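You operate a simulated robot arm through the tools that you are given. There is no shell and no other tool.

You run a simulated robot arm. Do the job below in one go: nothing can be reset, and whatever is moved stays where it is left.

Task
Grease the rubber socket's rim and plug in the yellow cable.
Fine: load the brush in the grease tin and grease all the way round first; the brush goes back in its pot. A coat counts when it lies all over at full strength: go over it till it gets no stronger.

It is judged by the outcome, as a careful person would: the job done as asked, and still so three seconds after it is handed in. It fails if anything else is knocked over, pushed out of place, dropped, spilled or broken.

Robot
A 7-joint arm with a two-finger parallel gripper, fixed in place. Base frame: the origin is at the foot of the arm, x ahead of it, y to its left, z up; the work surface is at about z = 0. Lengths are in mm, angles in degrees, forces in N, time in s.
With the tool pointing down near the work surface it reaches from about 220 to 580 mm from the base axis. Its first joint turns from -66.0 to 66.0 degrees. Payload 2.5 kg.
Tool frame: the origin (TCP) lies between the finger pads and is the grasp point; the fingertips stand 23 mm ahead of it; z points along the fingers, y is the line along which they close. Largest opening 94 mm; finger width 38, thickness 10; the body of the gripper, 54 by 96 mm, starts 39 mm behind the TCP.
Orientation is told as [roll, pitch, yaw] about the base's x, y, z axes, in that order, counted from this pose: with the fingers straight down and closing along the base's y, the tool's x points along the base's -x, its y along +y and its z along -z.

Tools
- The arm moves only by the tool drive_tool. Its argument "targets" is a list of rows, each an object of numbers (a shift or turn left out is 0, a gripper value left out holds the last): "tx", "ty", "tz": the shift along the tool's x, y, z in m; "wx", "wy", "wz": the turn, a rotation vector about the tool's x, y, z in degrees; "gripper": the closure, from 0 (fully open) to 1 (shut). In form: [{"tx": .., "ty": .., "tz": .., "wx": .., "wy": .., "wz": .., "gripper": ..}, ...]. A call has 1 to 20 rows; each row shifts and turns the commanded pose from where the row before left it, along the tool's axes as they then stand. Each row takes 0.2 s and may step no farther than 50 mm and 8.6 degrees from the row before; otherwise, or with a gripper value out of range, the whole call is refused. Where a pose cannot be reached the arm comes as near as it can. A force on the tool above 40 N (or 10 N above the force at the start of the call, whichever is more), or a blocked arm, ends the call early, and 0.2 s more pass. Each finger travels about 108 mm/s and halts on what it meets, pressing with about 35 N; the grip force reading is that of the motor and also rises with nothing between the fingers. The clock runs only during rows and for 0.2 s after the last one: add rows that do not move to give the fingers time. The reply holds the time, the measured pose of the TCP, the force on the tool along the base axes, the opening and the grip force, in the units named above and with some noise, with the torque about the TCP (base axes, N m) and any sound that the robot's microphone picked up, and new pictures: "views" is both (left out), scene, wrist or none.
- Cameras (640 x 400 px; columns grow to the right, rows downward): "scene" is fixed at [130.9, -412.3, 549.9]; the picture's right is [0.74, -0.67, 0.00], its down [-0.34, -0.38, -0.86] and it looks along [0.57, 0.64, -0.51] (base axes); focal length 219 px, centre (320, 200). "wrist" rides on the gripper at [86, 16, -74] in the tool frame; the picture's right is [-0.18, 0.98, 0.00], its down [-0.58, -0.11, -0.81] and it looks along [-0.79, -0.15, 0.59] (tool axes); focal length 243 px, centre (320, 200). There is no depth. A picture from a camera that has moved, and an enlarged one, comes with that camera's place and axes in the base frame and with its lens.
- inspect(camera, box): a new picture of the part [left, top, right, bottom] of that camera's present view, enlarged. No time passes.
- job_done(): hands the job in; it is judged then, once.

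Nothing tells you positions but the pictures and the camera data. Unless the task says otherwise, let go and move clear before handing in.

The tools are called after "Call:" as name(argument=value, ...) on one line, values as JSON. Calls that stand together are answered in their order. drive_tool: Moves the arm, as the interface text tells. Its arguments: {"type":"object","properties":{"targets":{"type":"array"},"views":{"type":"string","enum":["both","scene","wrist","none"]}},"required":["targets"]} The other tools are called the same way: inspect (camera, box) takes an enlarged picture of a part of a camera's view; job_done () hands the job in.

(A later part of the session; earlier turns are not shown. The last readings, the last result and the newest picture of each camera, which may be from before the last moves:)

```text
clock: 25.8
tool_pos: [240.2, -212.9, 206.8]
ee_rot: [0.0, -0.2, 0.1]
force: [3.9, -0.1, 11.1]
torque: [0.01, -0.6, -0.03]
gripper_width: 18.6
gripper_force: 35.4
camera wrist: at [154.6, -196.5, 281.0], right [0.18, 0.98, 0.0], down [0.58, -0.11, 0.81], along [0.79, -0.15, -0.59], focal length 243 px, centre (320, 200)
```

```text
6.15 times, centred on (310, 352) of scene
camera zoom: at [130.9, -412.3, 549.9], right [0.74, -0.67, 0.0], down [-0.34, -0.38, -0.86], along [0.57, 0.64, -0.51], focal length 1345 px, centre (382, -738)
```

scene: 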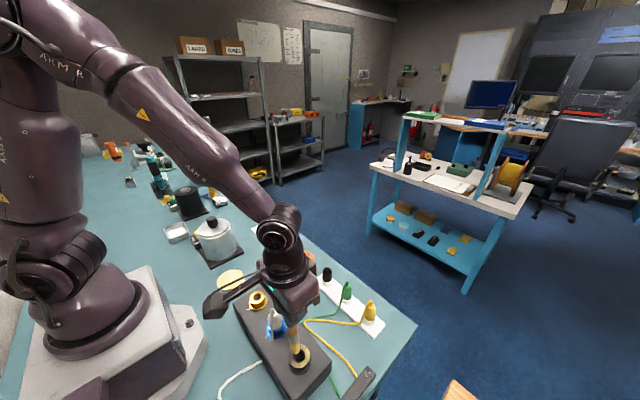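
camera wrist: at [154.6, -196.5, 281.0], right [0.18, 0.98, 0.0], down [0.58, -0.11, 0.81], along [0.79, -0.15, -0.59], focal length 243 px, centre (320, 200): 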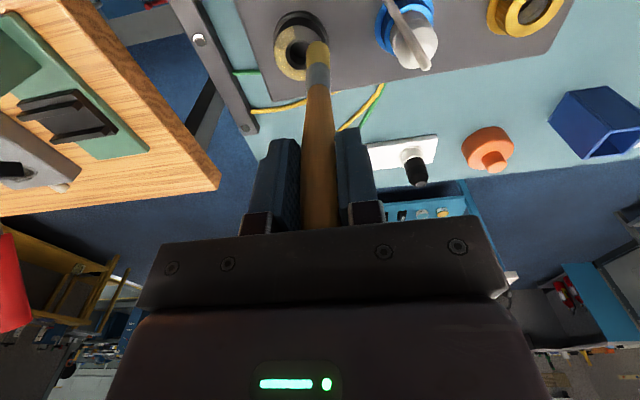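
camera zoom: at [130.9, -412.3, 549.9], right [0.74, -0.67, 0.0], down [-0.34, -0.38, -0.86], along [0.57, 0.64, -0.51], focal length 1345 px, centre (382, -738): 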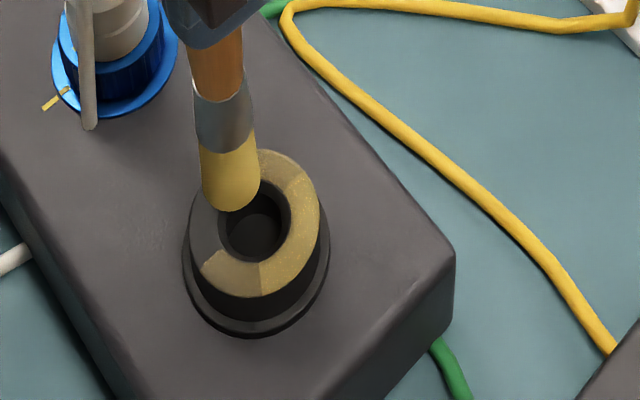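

The coat appears in sectors, stronger where the brush passed longer. I'll carry on round the rest of the rim.

Call:
drive_tool(targets=[{"tx": 0.00479, "ty": -0.00076}, {"tx": 0.00432, "ty": -0.0022}, {"tx": 0.00343, "ty": -0.00343}, {"tx": 0.0022, "ty": -0.00432}, {"tx": 0.00076, "ty": -0.00479}, {"tx": -0.00076, "ty": -0.00479}, {"tx": -0.0022, "ty": -0.00432}, {"tx": -0.00343, "ty": -0.00343}, {"tx": -0.00432, "ty": -0.0022}, {"tx": -0.00479, "ty": -0.00076}, {"tx": -0.00479, "ty": 0.00076}, {"tx": -0.00432, "ty": 0.0022}, {"tx": -0.00343, "ty": 0.00343}, {"tx": -0.0022, "ty": 0.00432}, {"tx": -0.00076, "ty": 0.00479}])

Call:
inspect(camera="scene", box=[270, 320, 350, 385])

Call:
inspect(camera="wrist", box=[240, 0, 400, 100])

```text
clock: 29.0
tool_pos: [257.2, -228.0, 205.8]
ee_rot: [-0.1, 0.0, -0.1]
force: [0.0, -0.3, 0.0]
torque: [-0.01, -0.01, 0.03]
gripper_width: 18.8
gripper_force: 35.1
camera wrist: at [170.1, -211.7, 281.2], right [0.18, 0.98, 0.0], down [0.58, -0.11, 0.81], along [0.79, -0.15, -0.59], focal length 243 px, centre (320, 200)
```

scene: 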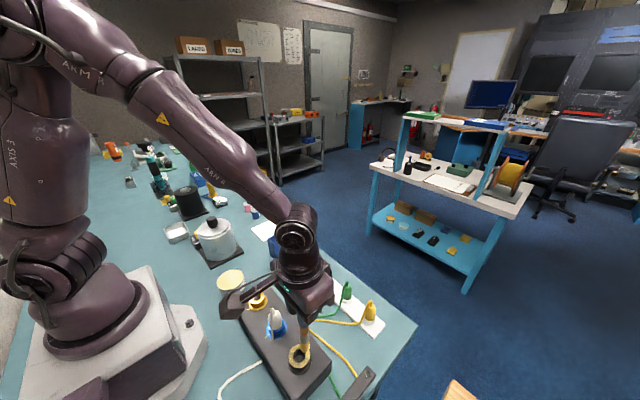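
wrist: 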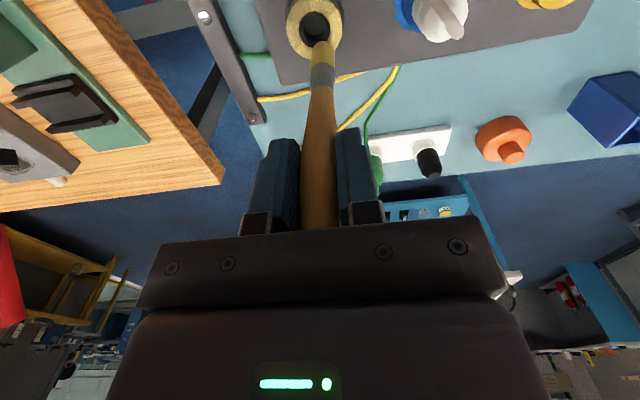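

```text
6.15 times, centred on (310, 352) of scene
camera zoom: at [130.9, -412.3, 549.9], right [0.74, -0.67, 0.0], down [-0.34, -0.38, -0.86], along [0.57, 0.64, -0.51], focal length 1345 px, centre (382, -738)
```

zoom: 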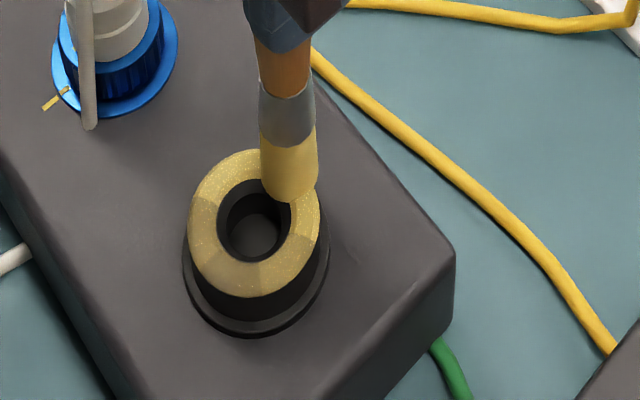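

```text
4.00 times, centred on (320, 50) of wrist
camera zoom: at [170.1, -211.7, 281.2], right [0.18, 0.98, 0.0], down [0.58, -0.11, 0.81], along [0.79, -0.15, -0.59], focal length 970 px, centre (320, 800)
```

zoom: 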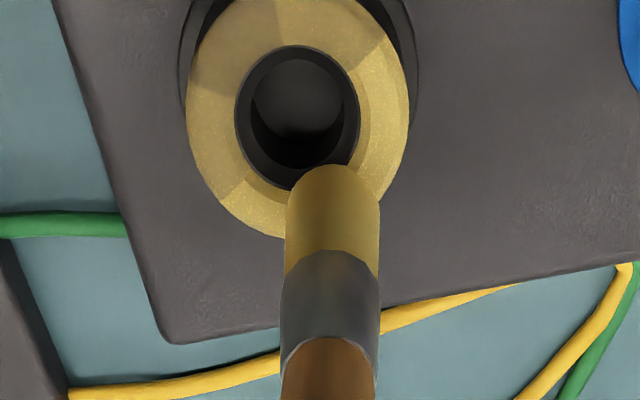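

The rim is covered once all round, but sectors still differ in strength, and the contact force has fallen to zero. I'll press down a little again and make another pass.

Call:
drive_tool(targets=[{"tz": 0.0008}, {}], views="none")

Call:
drive_tool(targets=[{"tz": 0.0008}, {}], views="none")

```text
clock: 29.6
tool_pos: [257.1, -229.3, 206.1]
ee_rot: [0.0, 0.0, 0.0]
force: [-1.8, 1.7, 9.9]
torque: [0.18, 0.22, 0.0]
gripper_width: 18.8
gripper_force: 35.6
```

```text
clock: 30.2
tool_pos: [257.3, -230.3, 205.7]
ee_rot: [-0.1, -0.1, 0.0]
force: [-2.3, 0.6, 24.2]
torque: [0.13, 0.39, 0.01]
gripper_width: 18.9
gripper_force: 34.7
```

A touch too much; easing up and sweeping a full circle.

Call:
drive_tool(targets=[{"tx": 0.00076, "ty": 0.00479, "tz": -0.0007}, {"tx": 0.0022, "ty": 0.00432}, {"tx": 0.00343, "ty": 0.00343}, {"tx": 0.00432, "ty": 0.0022}, {"tx": 0.00479, "ty": 0.00076}, {"tx": 0.00479, "ty": -0.00076}, {"tx": 0.00432, "ty": -0.0022}, {"tx": 0.00343, "ty": -0.00343}, {"tx": 0.0022, "ty": -0.00432}, {"tx": 0.00076, "ty": -0.00479}, {"tx": -0.00076, "ty": -0.00479}, {"tx": -0.0022, "ty": -0.00432}, {"tx": -0.00343, "ty": -0.00343}, {"tx": -0.00432, "ty": -0.0022}, {"tx": -0.00479, "ty": -0.00076}, {"tx": -0.00479, "ty": 0.00076}, {"tx": -0.00432, "ty": 0.0022}, {"tx": -0.00343, "ty": 0.00343}, {"tx": -0.0022, "ty": 0.00432}, {"tx": -0.00076, "ty": 0.00479}])

Call:
inspect(camera="scene", box=[270, 320, 350, 385])

Call:
inspect(camera="wrist", box=[240, 0, 400, 100])

```text
clock: 34.4
tool_pos: [257.3, -228.8, 205.4]
ee_rot: [0.0, 0.0, 0.0]
force: [0.3, 0.2, -0.4]
torque: [-0.01, -0.01, 0.02]
gripper_width: 18.6
gripper_force: 35.4
camera wrist: at [169.9, -211.4, 280.1], right [0.18, 0.98, 0.0], down [0.58, -0.11, 0.81], along [0.79, -0.15, -0.59], focal length 243 px, centre (320, 200)
```

scene: 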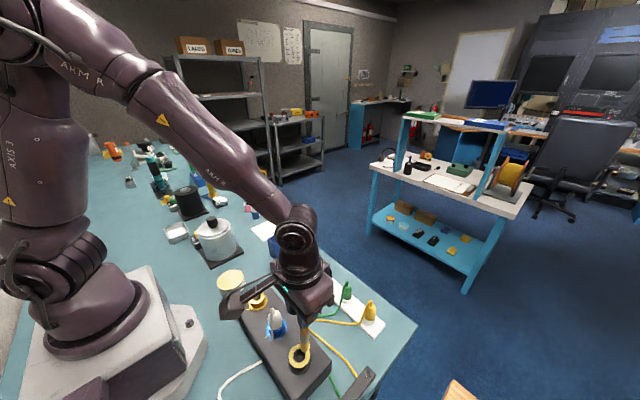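
wrist: 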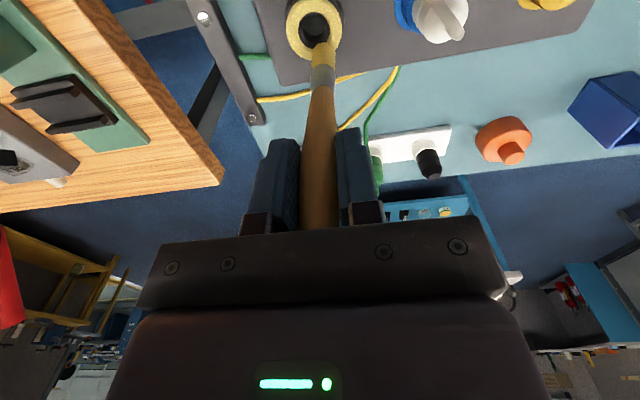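

```text
6.15 times, centred on (310, 352) of scene
camera zoom: at [130.9, -412.3, 549.9], right [0.74, -0.67, 0.0], down [-0.34, -0.38, -0.86], along [0.57, 0.64, -0.51], focal length 1345 px, centre (382, -738)
```

zoom: 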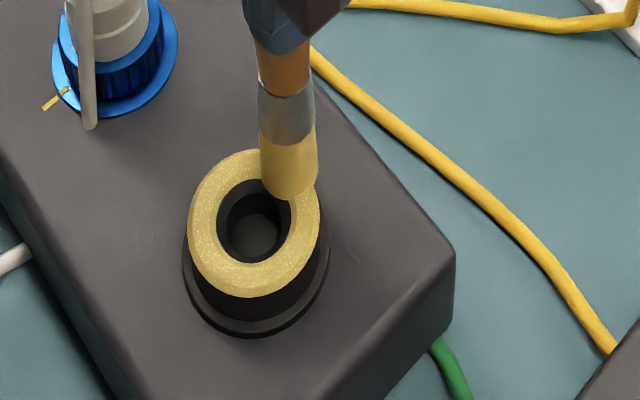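

```text
4.00 times, centred on (320, 50) of wrist
camera zoom: at [169.9, -211.4, 280.1], right [0.18, 0.98, 0.0], down [0.58, -0.11, 0.81], along [0.79, -0.15, -0.59], focal length 970 px, centre (320, 800)
```

zoom: 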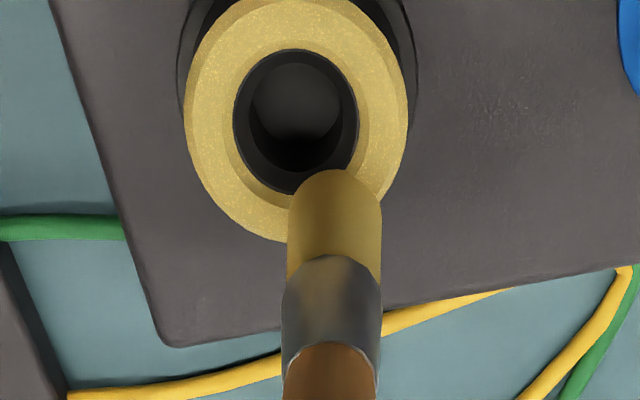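

The coat is now even and stronger. I'll do another pass to see whether it still gains strength.

Call:
drive_tool(targets=[{"tz": 0.0008}, {"tx": 0.00076, "ty": 0.00479}, {"tx": 0.0022, "ty": 0.00432}, {"tx": 0.00343, "ty": 0.00343}, {"tx": 0.00432, "ty": 0.0022}, {"tx": 0.00479, "ty": 0.00076}, {"tx": 0.00479, "ty": -0.00076}, {"tx": 0.00432, "ty": -0.0022}, {"tx": 0.00343, "ty": -0.00343}, {"tx": 0.0022, "ty": -0.00432}, {"tx": 0.00076, "ty": -0.00479}])

Call:
inspect(camera="scene", box=[270, 320, 350, 385])

```text
clock: 36.8
tool_pos: [225.1, -230.0, 204.9]
ee_rot: [0.0, -0.1, -0.1]
force: [-0.6, -0.1, 0.1]
torque: [0.05, 0.0, 0.0]
gripper_width: 18.8
gripper_force: 35.4
camera wrist: at [138.7, -212.2, 279.7], right [0.19, 0.98, 0.0], down [0.58, -0.11, 0.81], along [0.79, -0.15, -0.59], focal length 243 px, centre (320, 200)
```

scene: 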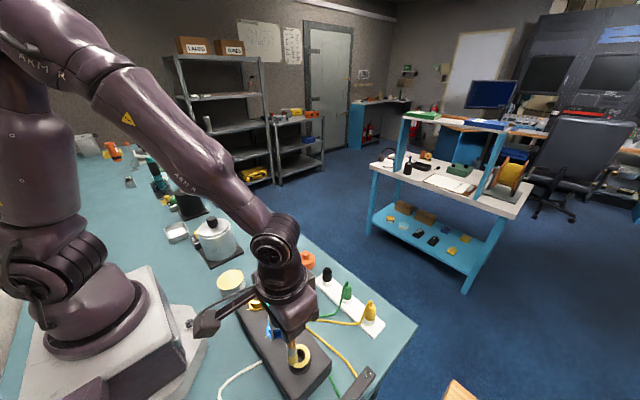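
wrist: 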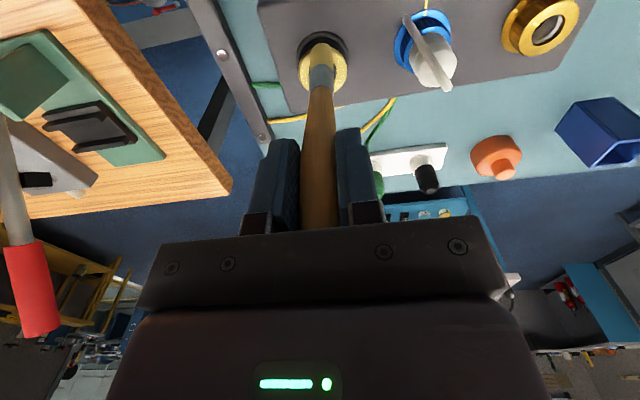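

```text
6.15 times, centred on (310, 352) of scene
camera zoom: at [130.9, -412.3, 549.9], right [0.74, -0.67, 0.0], down [-0.34, -0.38, -0.86], along [0.57, 0.64, -0.51], focal length 1345 px, centre (382, -738)
```

zoom: 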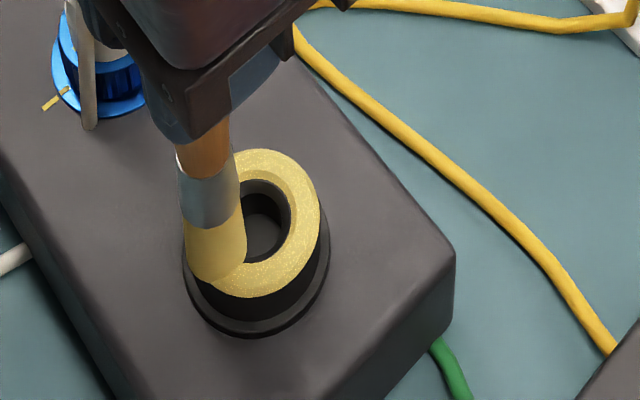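

Coat looks even; contact here is light, so I'll press slightly and finish this pass on the far half.

Call:
drive_tool(targets=[{"tz": 0.0008}, {"tx": -0.00076, "ty": -0.00479}, {"tx": -0.0022, "ty": -0.00432}, {"tx": -0.00343, "ty": -0.00343}, {"tx": -0.00432, "ty": -0.0022}, {"tx": -0.00479, "ty": -0.00076}, {"tx": -0.00479, "ty": 0.00076}, {"tx": -0.00432, "ty": 0.0022}, {"tx": -0.00343, "ty": 0.00343}, {"tx": -0.0022, "ty": 0.00432}, {"tx": -0.00076, "ty": 0.00479}], views="none")

Call:
drive_tool(targets=[{"tz": -0.02}, {"tz": -0.025}, {}])

Call:
inspect(camera="scene", box=[270, 320, 350, 385])

Call:
inspect(camera="wrist", box=[240, 0, 400, 100])

```text
clock: 39.2
tool_pos: [256.5, -229.0, 203.6]
ee_rot: [0.0, 0.0, 0.0]
force: [-0.4, -1.0, 0.7]
torque: [-0.02, 0.04, -0.04]
gripper_width: 19.1
gripper_force: 34.8
```

```text
clock: 40.0
tool_pos: [256.5, -229.4, 248.7]
ee_rot: [0.0, 0.0, 0.0]
force: [-0.4, -0.1, -0.7]
torque: [-0.01, 0.0, 0.04]
gripper_width: 19.0
gripper_force: 34.8
camera wrist: at [170.1, -211.9, 324.0], right [0.18, 0.98, 0.0], down [0.58, -0.11, 0.81], along [0.79, -0.15, -0.59], focal length 243 px, centre (320, 200)
```

scene: 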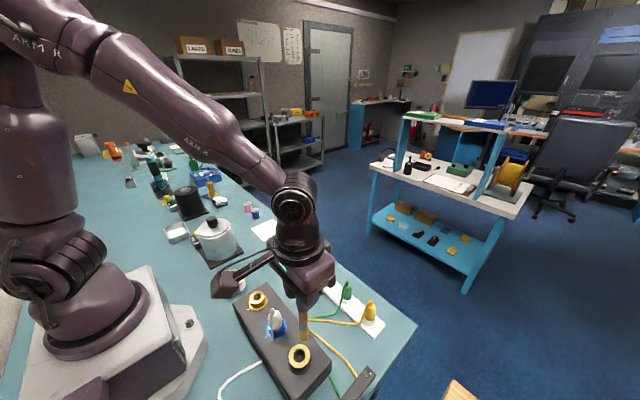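
wrist: 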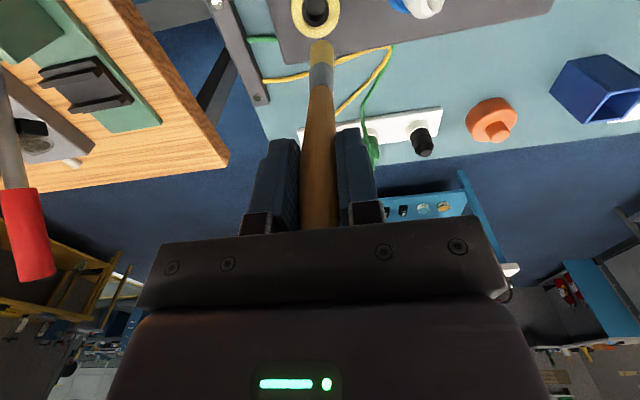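

```text
6.15 times, centred on (310, 352) of scene
camera zoom: at [130.9, -412.3, 549.9], right [0.74, -0.67, 0.0], down [-0.34, -0.38, -0.86], along [0.57, 0.64, -0.51], focal length 1345 px, centre (382, -738)
```

zoom: 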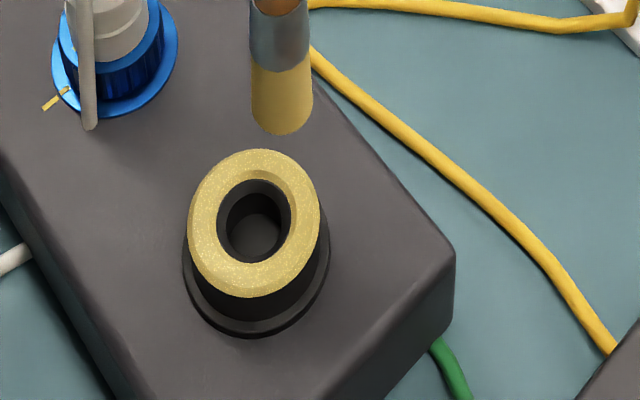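

```text
4.00 times, centred on (320, 50) of wrist
camera zoom: at [170.1, -211.9, 324.0], right [0.18, 0.98, 0.0], down [0.58, -0.11, 0.81], along [0.79, -0.15, -0.59], focal length 970 px, centre (320, 800)
```

zoom: 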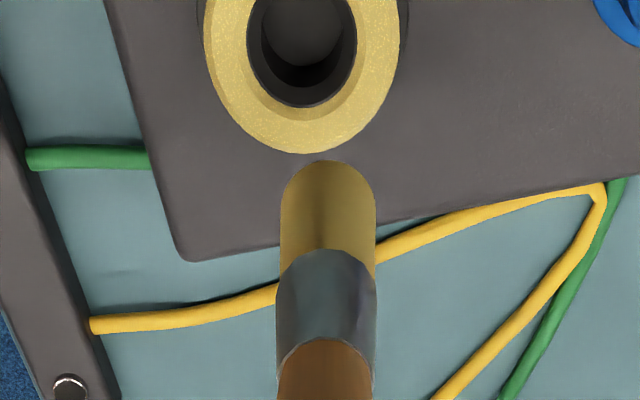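

The ring looks even all round. I'll zoom in tightly to judge the strength of the coat and the brush load.

Call:
inspect(camera="scene", box=[280, 335, 330, 370])

Call:
inspect(camera="wrist", box=[280, 0, 350, 45])

```text
11.43 times, centred on (305, 352) of scene
camera zoom: at [130.9, -412.3, 549.9], right [0.74, -0.67, 0.0], down [-0.34, -0.38, -0.86], along [0.57, 0.64, -0.51], focal length 2498 px, centre (491, -1543)
```

zoom: 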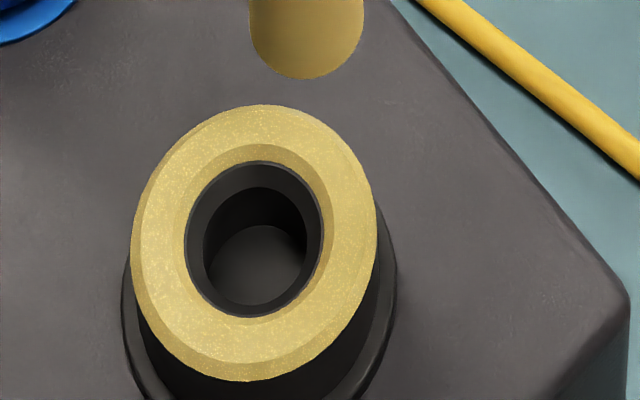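

```text
8.89 times, centred on (315, 22) of wrist
camera zoom: at [170.1, -211.9, 324.0], right [0.18, 0.98, 0.0], down [0.58, -0.11, 0.81], along [0.79, -0.15, -0.59], focal length 2157 px, centre (364, 1778)
```

zoom: 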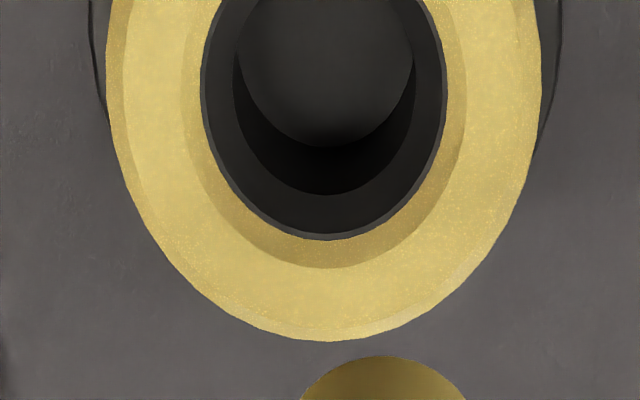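

The coat looks even, but to be sure it is at full strength I'll reload the brush and go over it again, then compare.

Call:
drive_tool(targets=[{"tz": -0.03}, {"tz": -0.03}, {"ty": 0.0423, "tx": 0.004}, {"ty": 0.0423, "tx": 0.004}, {"ty": 0.0423, "tx": 0.004}, {"ty": 0.0423, "tx": 0.004}, {"ty": 0.0423, "tx": 0.004}, {"ty": 0.0423, "tx": 0.004}, {"ty": 0.0423, "tx": 0.004}, {"tz": 0.04}, {"tz": 0.04}, {"tz": 0.03}, {}])

Call:
inspect(camera="scene", box=[190, 230, 270, 300])

```text
clock: 42.8
tool_pos: [227.9, 67.0, 198.8]
ee_rot: [-0.1, 0.0, 0.1]
force: [0.2, -0.4, -1.0]
torque: [-0.01, -0.01, 0.0]
gripper_width: 19.0
gripper_force: 34.6
camera wrist: at [141.6, 84.2, 273.0], right [0.18, 0.98, 0.0], down [0.58, -0.11, 0.81], along [0.79, -0.15, -0.59], focal length 243 px, centre (320, 200)
```

scene: 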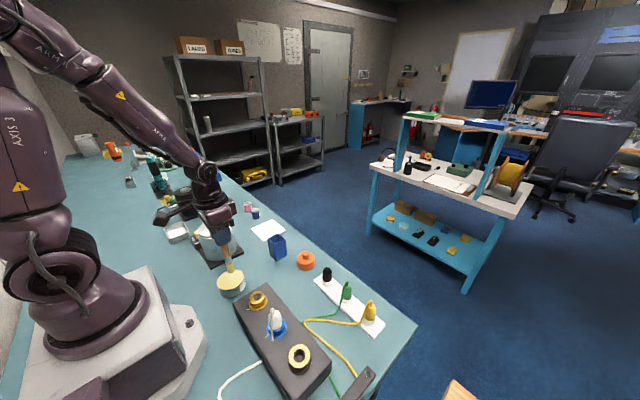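
wrist: 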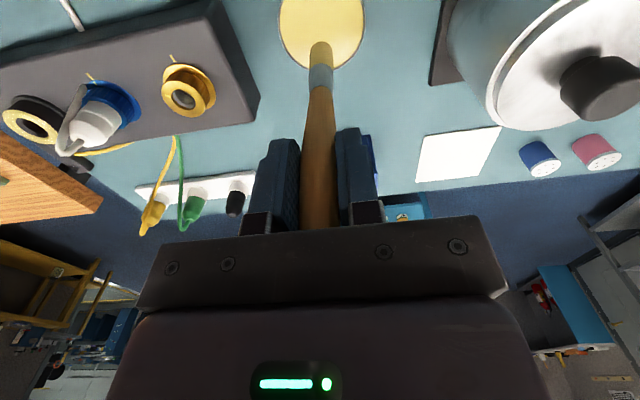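

```text
5.71 times, centred on (230, 265) of scene
camera zoom: at [130.9, -412.3, 549.9], right [0.74, -0.67, 0.0], down [-0.34, -0.38, -0.86], along [0.57, 0.64, -0.51], focal length 1249 px, centre (834, -171)
```

zoom: 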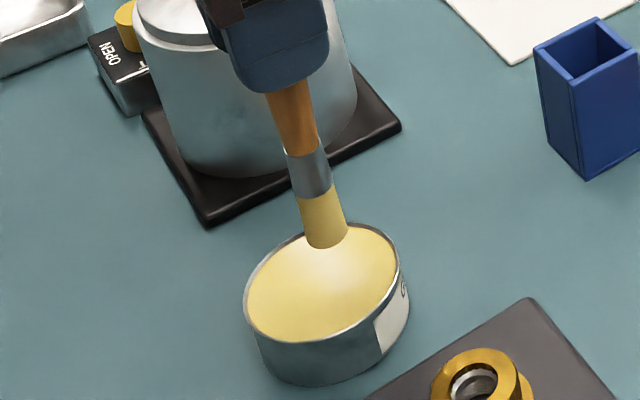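

Lowering gently into the grease, watching the force.

Call:
drive_tool(targets=[{"tz": 0.012}, {"tz": 0.01}, {}], views="none")

Call:
drive_tool(targets=[{"tz": 0.0015}, {"tz": 0.0015}, {}], views="none")

Call:
drive_tool(targets=[{"tz": 0.001}, {}], views="none")

Call:
drive_tool(targets=[{"tz": 0.001}, {}], views="none")

```text
clock: 43.6
tool_pos: [228.1, 66.5, 176.7]
ee_rot: [0.0, 0.0, 0.0]
force: [-0.2, 0.2, -0.5]
torque: [-0.02, 0.01, 0.01]
gripper_width: 19.1
gripper_force: 35.4
```

```text
clock: 44.4
tool_pos: [228.1, 67.4, 174.1]
ee_rot: [0.0, -0.1, 0.0]
force: [-0.1, 0.4, -0.4]
torque: [0.01, 0.0, 0.0]
gripper_width: 18.8
gripper_force: 34.7
```

```text
clock: 45.0
tool_pos: [228.2, 67.2, 173.1]
ee_rot: [0.0, -0.1, 0.0]
force: [-0.7, -0.4, 0.6]
torque: [0.03, 0.01, 0.01]
gripper_width: 19.3
gripper_force: 35.2
```

```text
clock: 45.6
tool_pos: [228.8, 67.5, 172.3]
ee_rot: [0.0, 0.0, 0.0]
force: [0.3, 0.2, -0.2]
torque: [0.0, -0.04, -0.05]
gripper_width: 19.0
gripper_force: 35.2
```

Call:
drive_tool(targets=[{"tz": 0.001}, {}], views="none")

Call:
drive_tool(targets=[{"tz": 0.001}, {}], views="none")

Call:
drive_tool(targets=[{"tz": 0.001}, {}], views="none")

Call:
inspect(camera="scene", box=[190, 240, 270, 310])

```text
clock: 46.2
tool_pos: [229.9, 66.6, 172.0]
ee_rot: [0.0, -0.1, 0.0]
force: [-0.3, 0.0, 0.0]
torque: [0.02, -0.04, -0.01]
gripper_width: 19.0
gripper_force: 34.7
```

```text
clock: 46.8
tool_pos: [228.3, 66.6, 169.8]
ee_rot: [0.0, 0.0, -0.1]
force: [0.1, 0.5, 1.3]
torque: [0.01, 0.0, -0.01]
gripper_width: 18.6
gripper_force: 34.7
```

```text
clock: 47.4
tool_pos: [228.3, 66.9, 171.3]
ee_rot: [0.0, 0.0, 0.0]
force: [-2.7, -0.4, 20.7]
torque: [-0.03, 0.42, 0.02]
gripper_width: 19.3
gripper_force: 34.7
```

```text
5.71 times, centred on (230, 275) of scene
camera zoom: at [130.8, -412.3, 549.9], right [0.74, -0.67, 0.0], down [-0.34, -0.38, -0.86], along [0.57, 0.64, -0.51], focal length 1249 px, centre (834, -229)
```

zoom: 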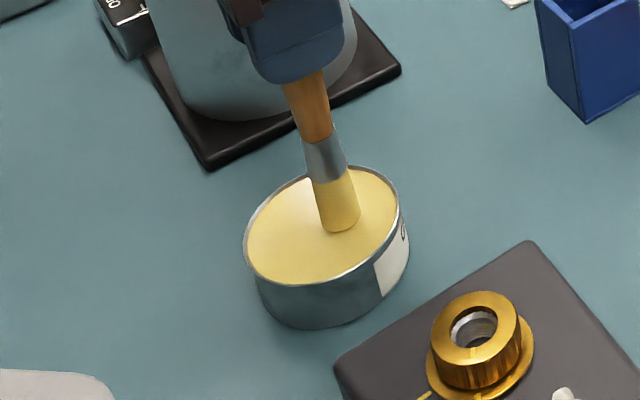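

Reloaded. Returning to above the rim's starting point.

Call:
drive_tool(targets=[{"tz": -0.02}, {"tz": -0.04}, {"tz": -0.04}, {"tz": -0.039}, {"ty": -0.0423, "tx": -0.004}, {"ty": -0.0423, "tx": -0.004}, {"ty": -0.0423, "tx": -0.004}, {"ty": -0.0423, "tx": -0.004}, {"ty": -0.0423, "tx": -0.004}, {"ty": -0.0423, "tx": -0.004}, {"ty": -0.0423, "tx": -0.004}, {"tz": 0.04}, {"tz": 0.04}, {"tz": 0.018}, {}])

Call:
inspect(camera="scene", box=[270, 320, 350, 385])

```text
clock: 50.6
tool_pos: [256.8, -229.6, 209.2]
ee_rot: [-0.1, 0.0, 0.1]
force: [0.3, 0.0, -0.5]
torque: [-0.02, -0.02, 0.01]
gripper_width: 19.1
gripper_force: 35.1
camera wrist: at [169.6, -212.2, 283.6], right [0.18, 0.98, 0.0], down [0.58, -0.11, 0.81], along [0.79, -0.15, -0.59], focal length 243 px, centre (320, 200)
```

scene: 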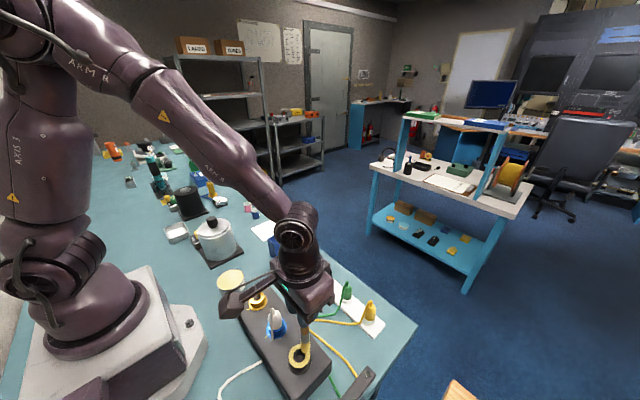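
wrist: 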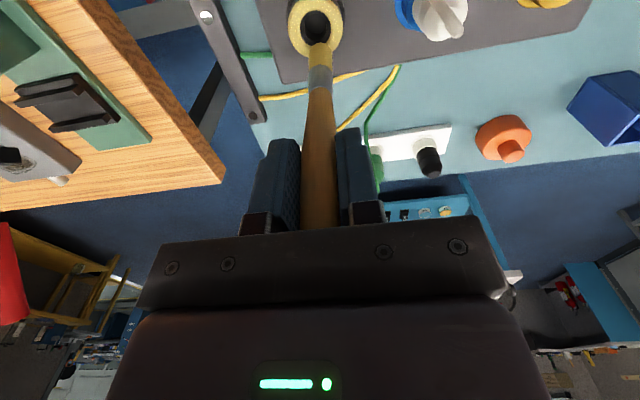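

```text
6.15 times, centred on (310, 352) of scene
camera zoom: at [130.9, -412.3, 549.9], right [0.74, -0.67, 0.0], down [-0.34, -0.38, -0.86], along [0.57, 0.64, -0.51], focal length 1345 px, centre (382, -738)
```

zoom: 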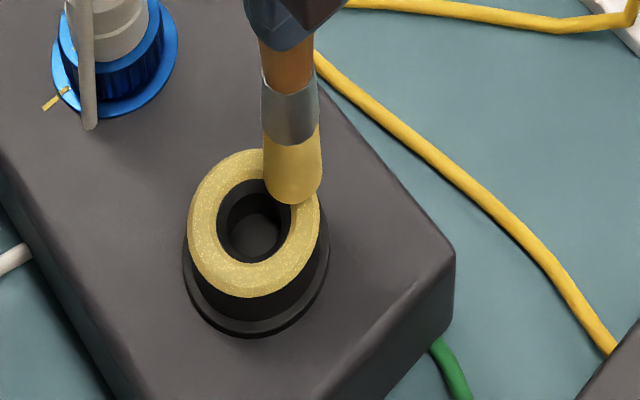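

Lowering in small steps to light contact.

Call:
drive_tool(targets=[{"tz": 0.0015}, {"tz": 0.001}, {}], views="none")

Call:
drive_tool(targets=[{"tz": 0.0008}, {}], views="none")

Call:
drive_tool(targets=[{"tz": 0.0008}, {}], views="none")

Call:
drive_tool(targets=[{"tz": 0.0008}, {}], views="none")

```text
clock: 51.4
tool_pos: [256.7, -230.1, 206.6]
ee_rot: [-0.1, 0.0, -0.1]
force: [-0.7, 0.1, -1.1]
torque: [0.01, 0.03, 0.01]
gripper_width: 19.2
gripper_force: 34.8
```

```text
clock: 52.0
tool_pos: [256.1, -229.7, 205.8]
ee_rot: [0.0, 0.0, -0.1]
force: [0.4, -0.1, -0.5]
torque: [-0.01, 0.0, -0.03]
gripper_width: 19.2
gripper_force: 35.3
```

```text
clock: 52.6
tool_pos: [256.4, -230.3, 206.4]
ee_rot: [0.0, 0.1, 0.0]
force: [-0.8, 0.2, 0.5]
torque: [-0.02, -0.03, 0.01]
gripper_width: 19.2
gripper_force: 34.9
```

```text
clock: 53.2
tool_pos: [255.6, -228.8, 204.5]
ee_rot: [0.0, 0.0, 0.1]
force: [-1.2, -0.4, -1.1]
torque: [0.01, -0.02, -0.01]
gripper_width: 19.1
gripper_force: 34.9
```

Call:
drive_tool(targets=[{"tz": 0.0008}, {}], views="none")

Call:
drive_tool(targets=[{"tz": 0.0006}, {}], views="none")

Call:
drive_tool(targets=[{"tz": 0.0006}, {}], views="none")

Call:
inspect(camera="scene", box=[270, 320, 350, 385])

```text
clock: 53.8
tool_pos: [256.1, -228.8, 204.1]
ee_rot: [0.0, 0.0, 0.0]
force: [0.0, -0.1, -1.0]
torque: [0.03, 0.02, -0.01]
gripper_width: 19.1
gripper_force: 35.0
```

```text
clock: 54.4
tool_pos: [256.1, -228.4, 204.8]
ee_rot: [0.0, 0.1, 0.1]
force: [-1.2, -0.5, 5.2]
torque: [0.08, 0.15, -0.02]
gripper_width: 19.3
gripper_force: 34.8
```

```text
clock: 55.0
tool_pos: [256.6, -229.3, 203.4]
ee_rot: [-0.1, -0.2, -0.1]
force: [-3.1, 2.1, 21.5]
torque: [0.19, 0.46, -0.01]
gripper_width: 19.2
gripper_force: 35.0
```

```text
6.15 times, centred on (310, 352) of scene
camera zoom: at [130.8, -412.3, 549.9], right [0.74, -0.67, 0.0], down [-0.34, -0.38, -0.86], along [0.57, 0.64, -0.51], focal length 1345 px, centre (382, -738)
```

zoom: 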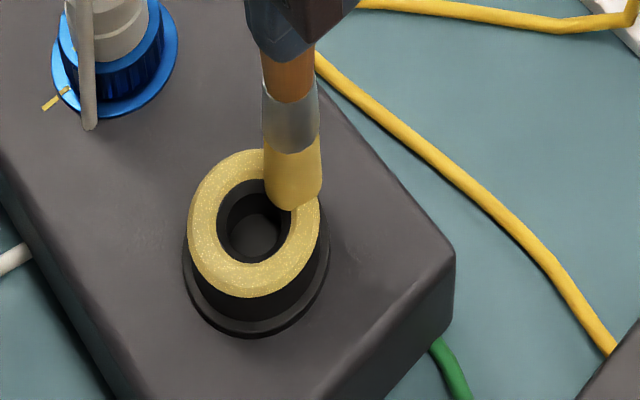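

Good contact. A full pass now, easing up by 0.4 mm.

Call:
drive_tool(targets=[{"tx": 0.00076, "ty": 0.00479, "tz": -0.0003}, {"tx": 0.0022, "ty": 0.00432}, {"tx": 0.00343, "ty": 0.00343}, {"tx": 0.00432, "ty": 0.0022}, {"tx": 0.00479, "ty": 0.00076}, {"tx": 0.00479, "ty": -0.00076}, {"tx": 0.00432, "ty": -0.0022}, {"tx": 0.00343, "ty": -0.00343}, {"tx": 0.0022, "ty": -0.00432}, {"tx": 0.00076, "ty": -0.00479}], views="none")

Call:
drive_tool(targets=[{"tz": 0.0005}, {}], views="none")

```text
clock: 57.2
tool_pos: [224.4, -228.5, 203.6]
ee_rot: [0.1, 0.0, 0.1]
force: [5.2, 10.4, 11.3]
torque: [1.33, -0.7, 0.01]
gripper_width: 19.8
gripper_force: 34.8
```

```text
clock: 57.8
tool_pos: [224.6, -229.8, 203.0]
ee_rot: [-0.1, 0.0, 0.0]
force: [1.9, 10.9, 19.7]
torque: [1.55, -0.21, 0.02]
gripper_width: 20.1
gripper_force: 35.1
```

Contact held through the first half. Continuing round the second half.

Call:
drive_tool(targets=[{"tx": -0.00076, "ty": -0.00479, "tz": -0.0003}, {"tx": -0.0022, "ty": -0.00432}, {"tx": -0.00343, "ty": -0.00343}, {"tx": -0.00432, "ty": -0.0022}, {"tx": -0.00479, "ty": -0.00076}, {"tx": -0.00479, "ty": 0.00076}, {"tx": -0.00432, "ty": 0.0022}, {"tx": -0.00343, "ty": 0.00343}, {"tx": -0.0022, "ty": 0.00432}, {"tx": -0.00076, "ty": 0.00479}], views="none")

Call:
drive_tool(targets=[{"tz": -0.02}, {"tz": -0.025}, {}])

Call:
inspect(camera="scene", box=[280, 335, 330, 370])

Call:
inspect(camera="wrist", box=[280, 0, 350, 45])

Call:
inspect(camera="wrist", box=[240, 0, 400, 100])

```text
clock: 60.0
tool_pos: [255.4, -229.2, 203.5]
ee_rot: [-0.1, 0.0, 0.0]
force: [0.3, -0.4, 0.5]
torque: [0.03, 0.0, 0.0]
gripper_width: 19.4
gripper_force: 35.1
```

```text
clock: 60.8
tool_pos: [255.6, -228.5, 248.4]
ee_rot: [0.1, 0.0, 0.0]
force: [0.5, -0.4, -1.2]
torque: [-0.01, 0.0, 0.01]
gripper_width: 19.1
gripper_force: 35.4
camera wrist: at [169.9, -211.3, 322.5], right [0.18, 0.98, 0.0], down [0.58, -0.11, 0.81], along [0.79, -0.15, -0.59], focal length 243 px, centre (320, 200)
```

scene: 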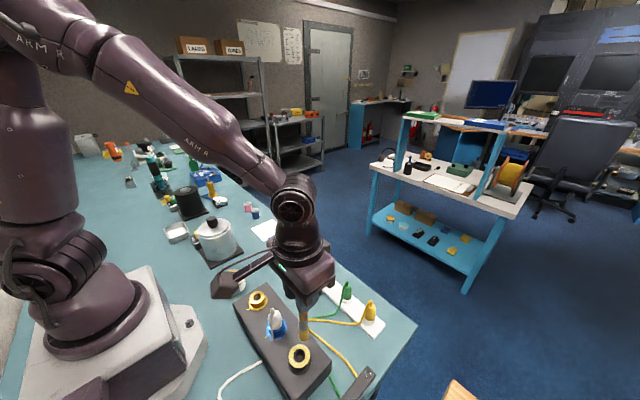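
wrist: 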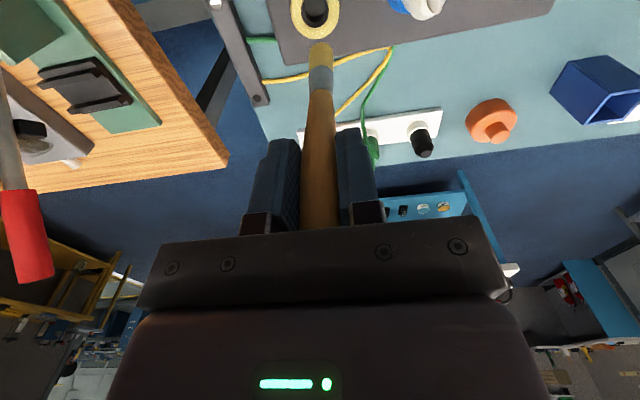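

```text
11.43 times, centred on (305, 352) of scene
camera zoom: at [130.9, -412.3, 549.9], right [0.74, -0.67, 0.0], down [-0.34, -0.38, -0.86], along [0.57, 0.64, -0.51], focal length 2498 px, centre (491, -1543)
```

zoom: 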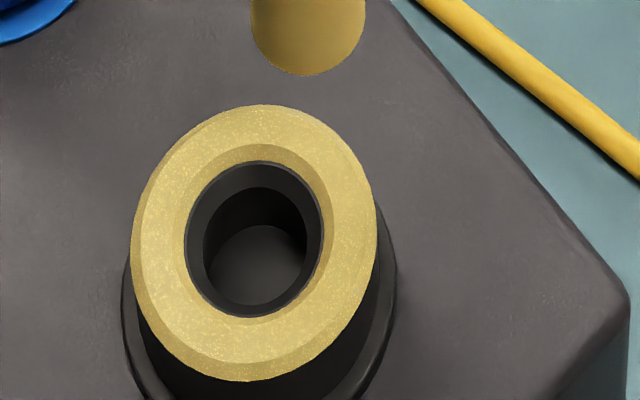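

```text
8.89 times, centred on (315, 22) of wrist
camera zoom: at [169.9, -211.3, 322.5], right [0.18, 0.98, 0.0], down [0.58, -0.11, 0.81], along [0.79, -0.15, -0.59], focal length 2157 px, centre (364, 1778)
```

zoom: 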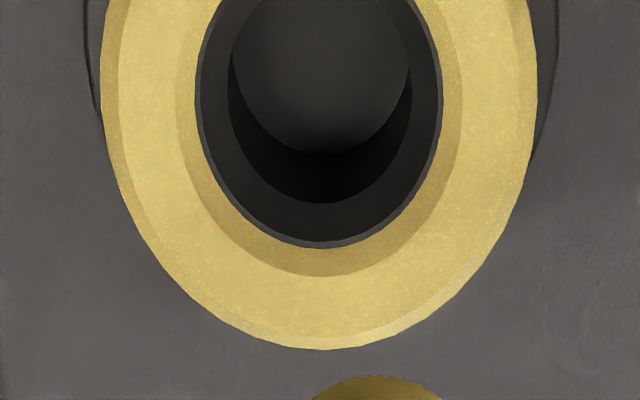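

```text
4.00 times, centred on (320, 50) of wrist
camera zoom: at [169.9, -211.3, 322.5], right [0.18, 0.98, 0.0], down [0.58, -0.11, 0.81], along [0.79, -0.15, -0.59], focal length 970 px, centre (320, 800)
```

zoom: 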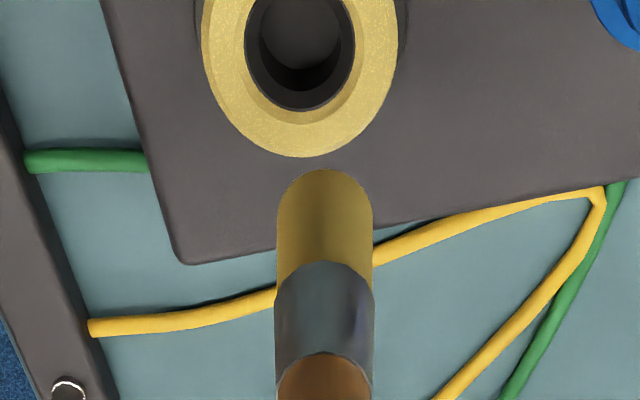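

The speckle pattern is unchanged after a freshly loaded pass, so the coat is at full strength. Now I'll take the brush back to its pot.

Call:
drive_tool(targets=[{"tz": -0.03}, {"tz": -0.022}, {"tx": -0.01685, "ty": 0.04003}, {"tx": -0.01685, "ty": 0.04003}, {"tx": -0.01685, "ty": 0.04003}, {"tx": -0.01685, "ty": 0.04003}, {"tx": -0.01685, "ty": 0.04003}, {"tx": -0.01685, "ty": 0.04003}, {"tx": -0.01685, "ty": 0.04003}, {"tx": -0.01685, "ty": 0.04003}, {}])

Call:
inspect(camera="wrist", box=[240, 0, 400, 100])

Call:
inspect(camera="scene", box=[230, 190, 320, 270])

```text
clock: 63.2
tool_pos: [391.6, 92.2, 299.6]
ee_rot: [0.0, 0.0, 0.0]
force: [0.2, 0.3, -1.0]
torque: [0.0, 0.01, 0.01]
gripper_width: 19.2
gripper_force: 35.3
camera wrist: at [305.1, 109.2, 374.5], right [0.18, 0.98, 0.0], down [0.58, -0.11, 0.81], along [0.79, -0.15, -0.59], focal length 243 px, centre (320, 200)
```

scene: 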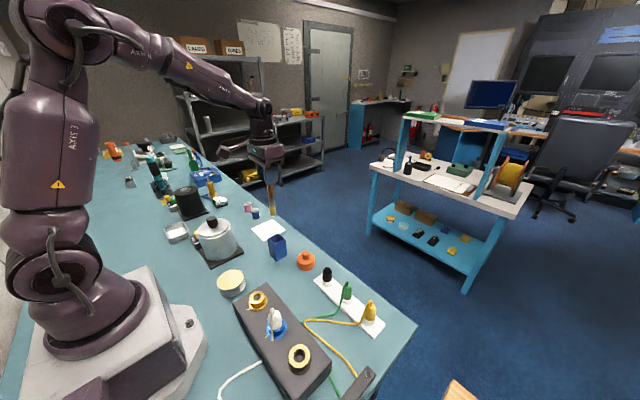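
wrist: 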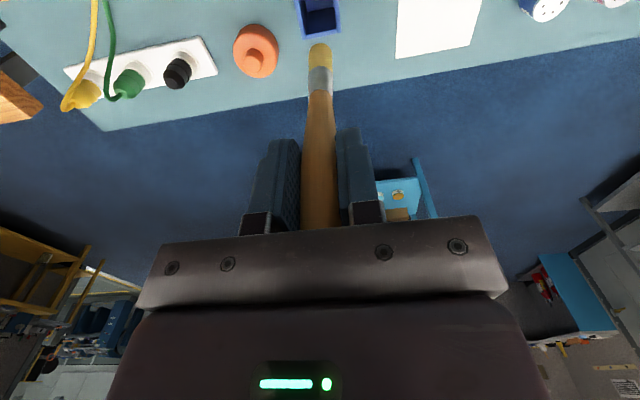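

```text
4.00 times, centred on (320, 50) of wrist
camera zoom: at [305.1, 109.2, 374.5], right [0.18, 0.98, 0.0], down [0.58, -0.11, 0.81], along [0.79, -0.15, -0.59], focal length 970 px, centre (320, 800)
```

zoom: 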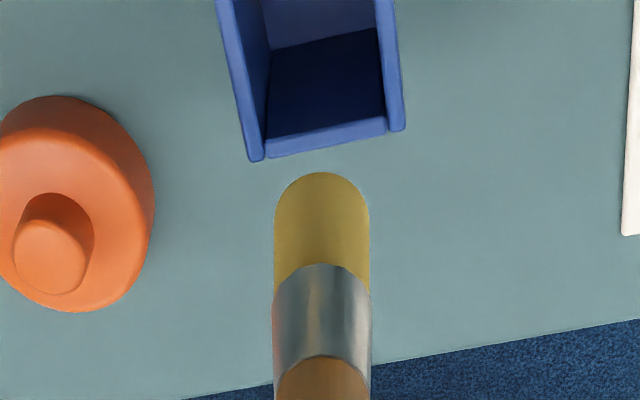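

```text
5.00 times, centred on (275, 230) of scene
camera zoom: at [130.9, -412.3, 549.9], right [0.74, -0.67, 0.0], down [-0.34, -0.38, -0.86], along [0.57, 0.64, -0.51], focal length 1093 px, centre (545, 50)
```

zoom: 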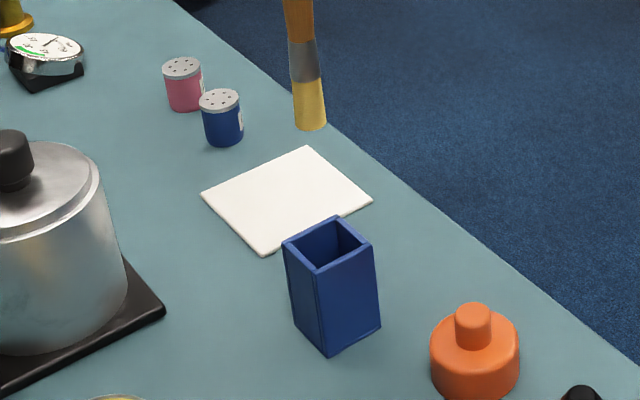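

The pot is unmoved and the brush is right above it. Lowering it in.

Call:
drive_tool(targets=[{"tz": 0.04, "tx": 0.0008}, {"tz": 0.03}, {"tz": 0.02}, {"tz": 0.02}, {}])

Call:
inspect(camera="scene", box=[230, 190, 320, 270])

Call:
inspect(camera="wrist", box=[240, 0, 400, 100])

```text
clock: 64.4
tool_pos: [390.6, 90.5, 189.1]
ee_rot: [-0.1, -0.1, 0.0]
force: [0.1, 0.1, 0.4]
torque: [-0.01, -0.01, 0.02]
gripper_width: 19.2
gripper_force: 35.2
camera wrist: at [304.3, 107.5, 264.6], right [0.18, 0.98, 0.0], down [0.58, -0.11, 0.81], along [0.79, -0.15, -0.59], focal length 243 px, centre (320, 200)
```

scene: 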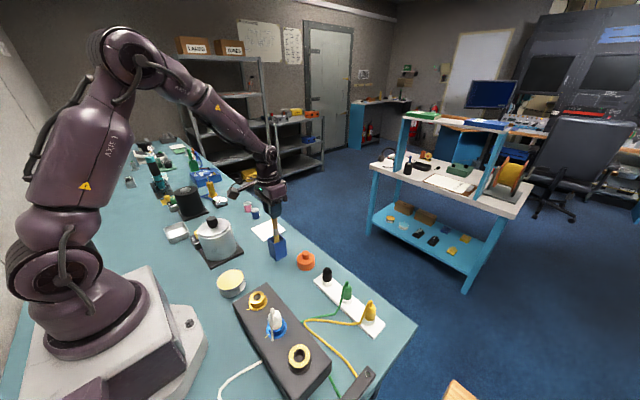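
wrist: 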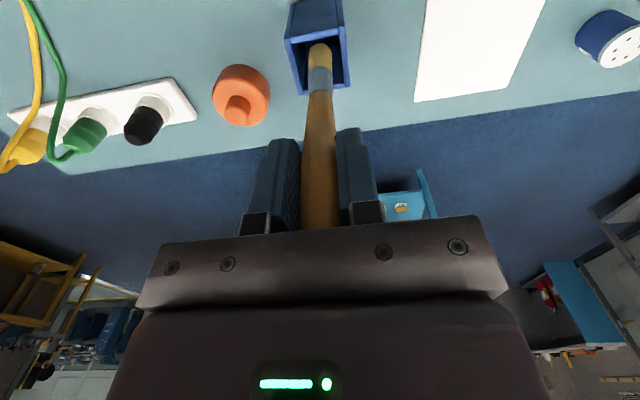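

```text
5.00 times, centred on (275, 230) of scene
camera zoom: at [130.9, -412.3, 549.9], right [0.74, -0.67, 0.0], down [-0.34, -0.38, -0.86], along [0.57, 0.64, -0.51], focal length 1093 px, centre (545, 50)
```

zoom: 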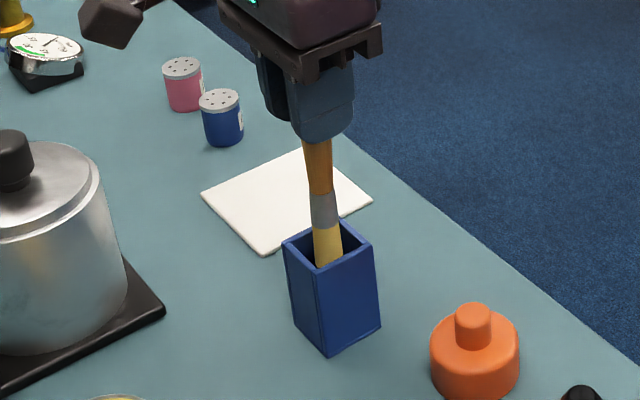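

```text
4.00 times, centred on (320, 50) of wrist
camera zoom: at [304.3, 107.5, 264.6], right [0.18, 0.98, 0.0], down [0.58, -0.11, 0.81], along [0.79, -0.15, -0.59], focal length 970 px, centre (320, 800)
```

zoom: 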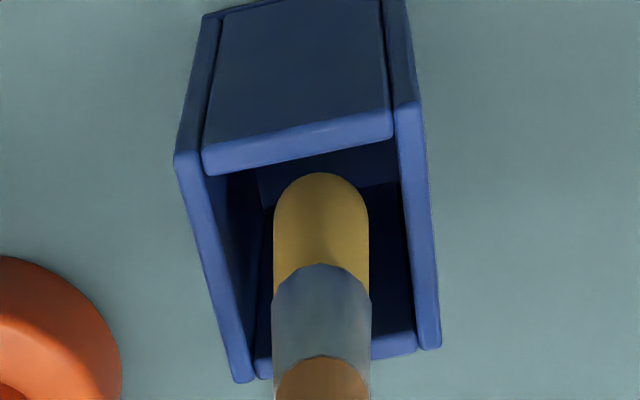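

The bristles are entering the pot centrally. Lowering the rest of the way gently.

Call:
drive_tool(targets=[{"tz": 0.015}, {"tz": 0.015}, {"tz": 0.012}, {"tz": 0.006}, {}], views="none")

Call:
drive_tool(targets=[{"tz": 0.0015}, {}], views="none")

Call:
drive_tool(targets=[{"tz": 0.0015}, {}])

```text
clock: 65.6
tool_pos: [390.7, 91.5, 143.1]
ee_rot: [0.0, -0.1, 0.0]
force: [-0.4, 0.5, -1.2]
torque: [-0.01, 0.02, 0.02]
gripper_width: 19.3
gripper_force: 35.2
```

```text
clock: 66.2
tool_pos: [391.0, 91.2, 141.7]
ee_rot: [0.0, 0.0, -0.1]
force: [-0.3, 0.1, -0.9]
torque: [0.01, -0.01, 0.01]
gripper_width: 19.1
gripper_force: 34.2
```

```text
clock: 66.8
tool_pos: [391.1, 91.3, 139.7]
ee_rot: [-0.1, 0.0, 0.0]
force: [-0.3, -0.7, -0.3]
torque: [0.0, 0.01, 0.01]
gripper_width: 19.4
gripper_force: 35.3
camera wrist: at [304.1, 108.0, 214.0], right [0.18, 0.98, 0.0], down [0.58, -0.11, 0.81], along [0.79, -0.15, -0.59], focal length 243 px, centre (320, 200)
```

scene: 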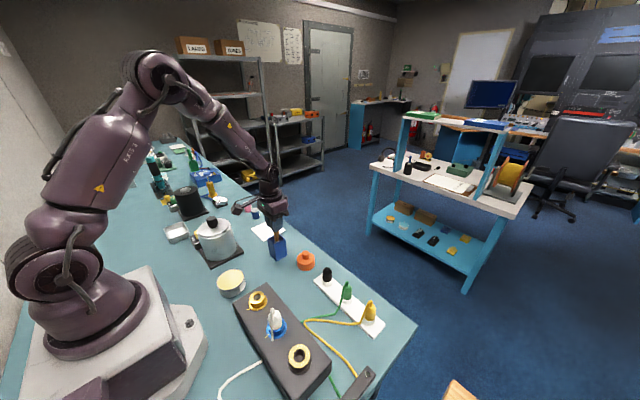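
wrist: 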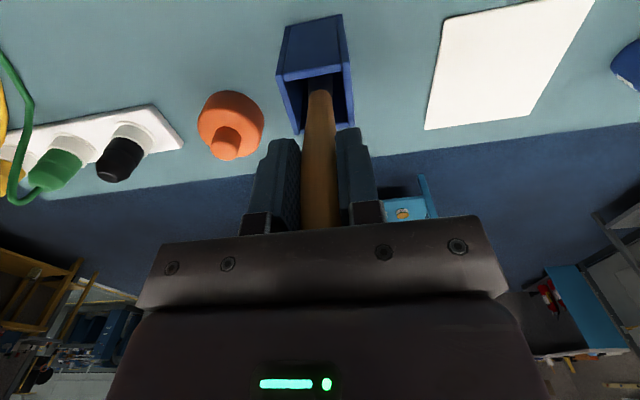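

Call:
drive_tool(targets=[{"tz": 0.0012}, {}], views="none")

Call:
drive_tool(targets=[{"tz": 0.0012}, {}], views="none")

Call:
drive_tool(targets=[{"tz": 0.001}, {}], views="none")

```text
clock: 67.4
tool_pos: [390.5, 90.3, 138.6]
ee_rot: [0.0, 0.0, 0.1]
force: [-0.5, 0.3, 0.6]
torque: [-0.01, 0.0, -0.01]
gripper_width: 19.1
gripper_force: 34.9
```

```text
clock: 68.0
tool_pos: [391.1, 91.7, 137.2]
ee_rot: [0.1, 0.0, -0.1]
force: [-0.2, -0.6, -0.6]
torque: [0.01, 0.01, 0.02]
gripper_width: 19.4
gripper_force: 34.9
```

```text
clock: 68.6
tool_pos: [391.6, 91.8, 135.6]
ee_rot: [-0.1, 0.0, 0.0]
force: [0.2, 0.0, -0.4]
torque: [0.03, -0.01, 0.01]
gripper_width: 19.2
gripper_force: 34.6
```

Call:
drive_tool(targets=[{"tz": 0.001}, {}], views="none")

Call:
drive_tool(targets=[{"tz": 0.001}, {}], views="none")

Call:
inspect(camera="scene", box=[230, 190, 320, 270])

```text
clock: 69.2
tool_pos: [391.0, 91.6, 134.1]
ee_rot: [0.0, 0.0, -0.1]
force: [-0.9, 0.2, -0.3]
torque: [0.03, 0.0, 0.01]
gripper_width: 19.5
gripper_force: 34.6
```

```text
clock: 69.8
tool_pos: [390.3, 90.5, 134.6]
ee_rot: [0.0, 0.0, 0.0]
force: [-3.0, -1.4, 11.9]
torque: [-0.04, 0.41, 0.02]
gripper_width: 19.1
gripper_force: 35.0
```

```text
5.00 times, centred on (275, 230) of scene
camera zoom: at [130.8, -412.3, 549.9], right [0.74, -0.67, 0.0], down [-0.34, -0.38, -0.86], along [0.57, 0.64, -0.51], focal length 1093 px, centre (545, 50)
```

zoom: 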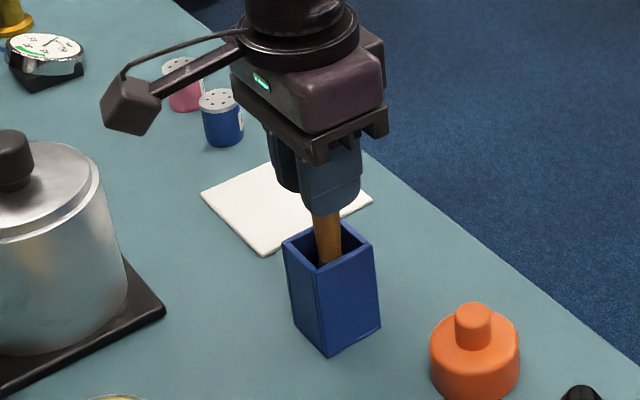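

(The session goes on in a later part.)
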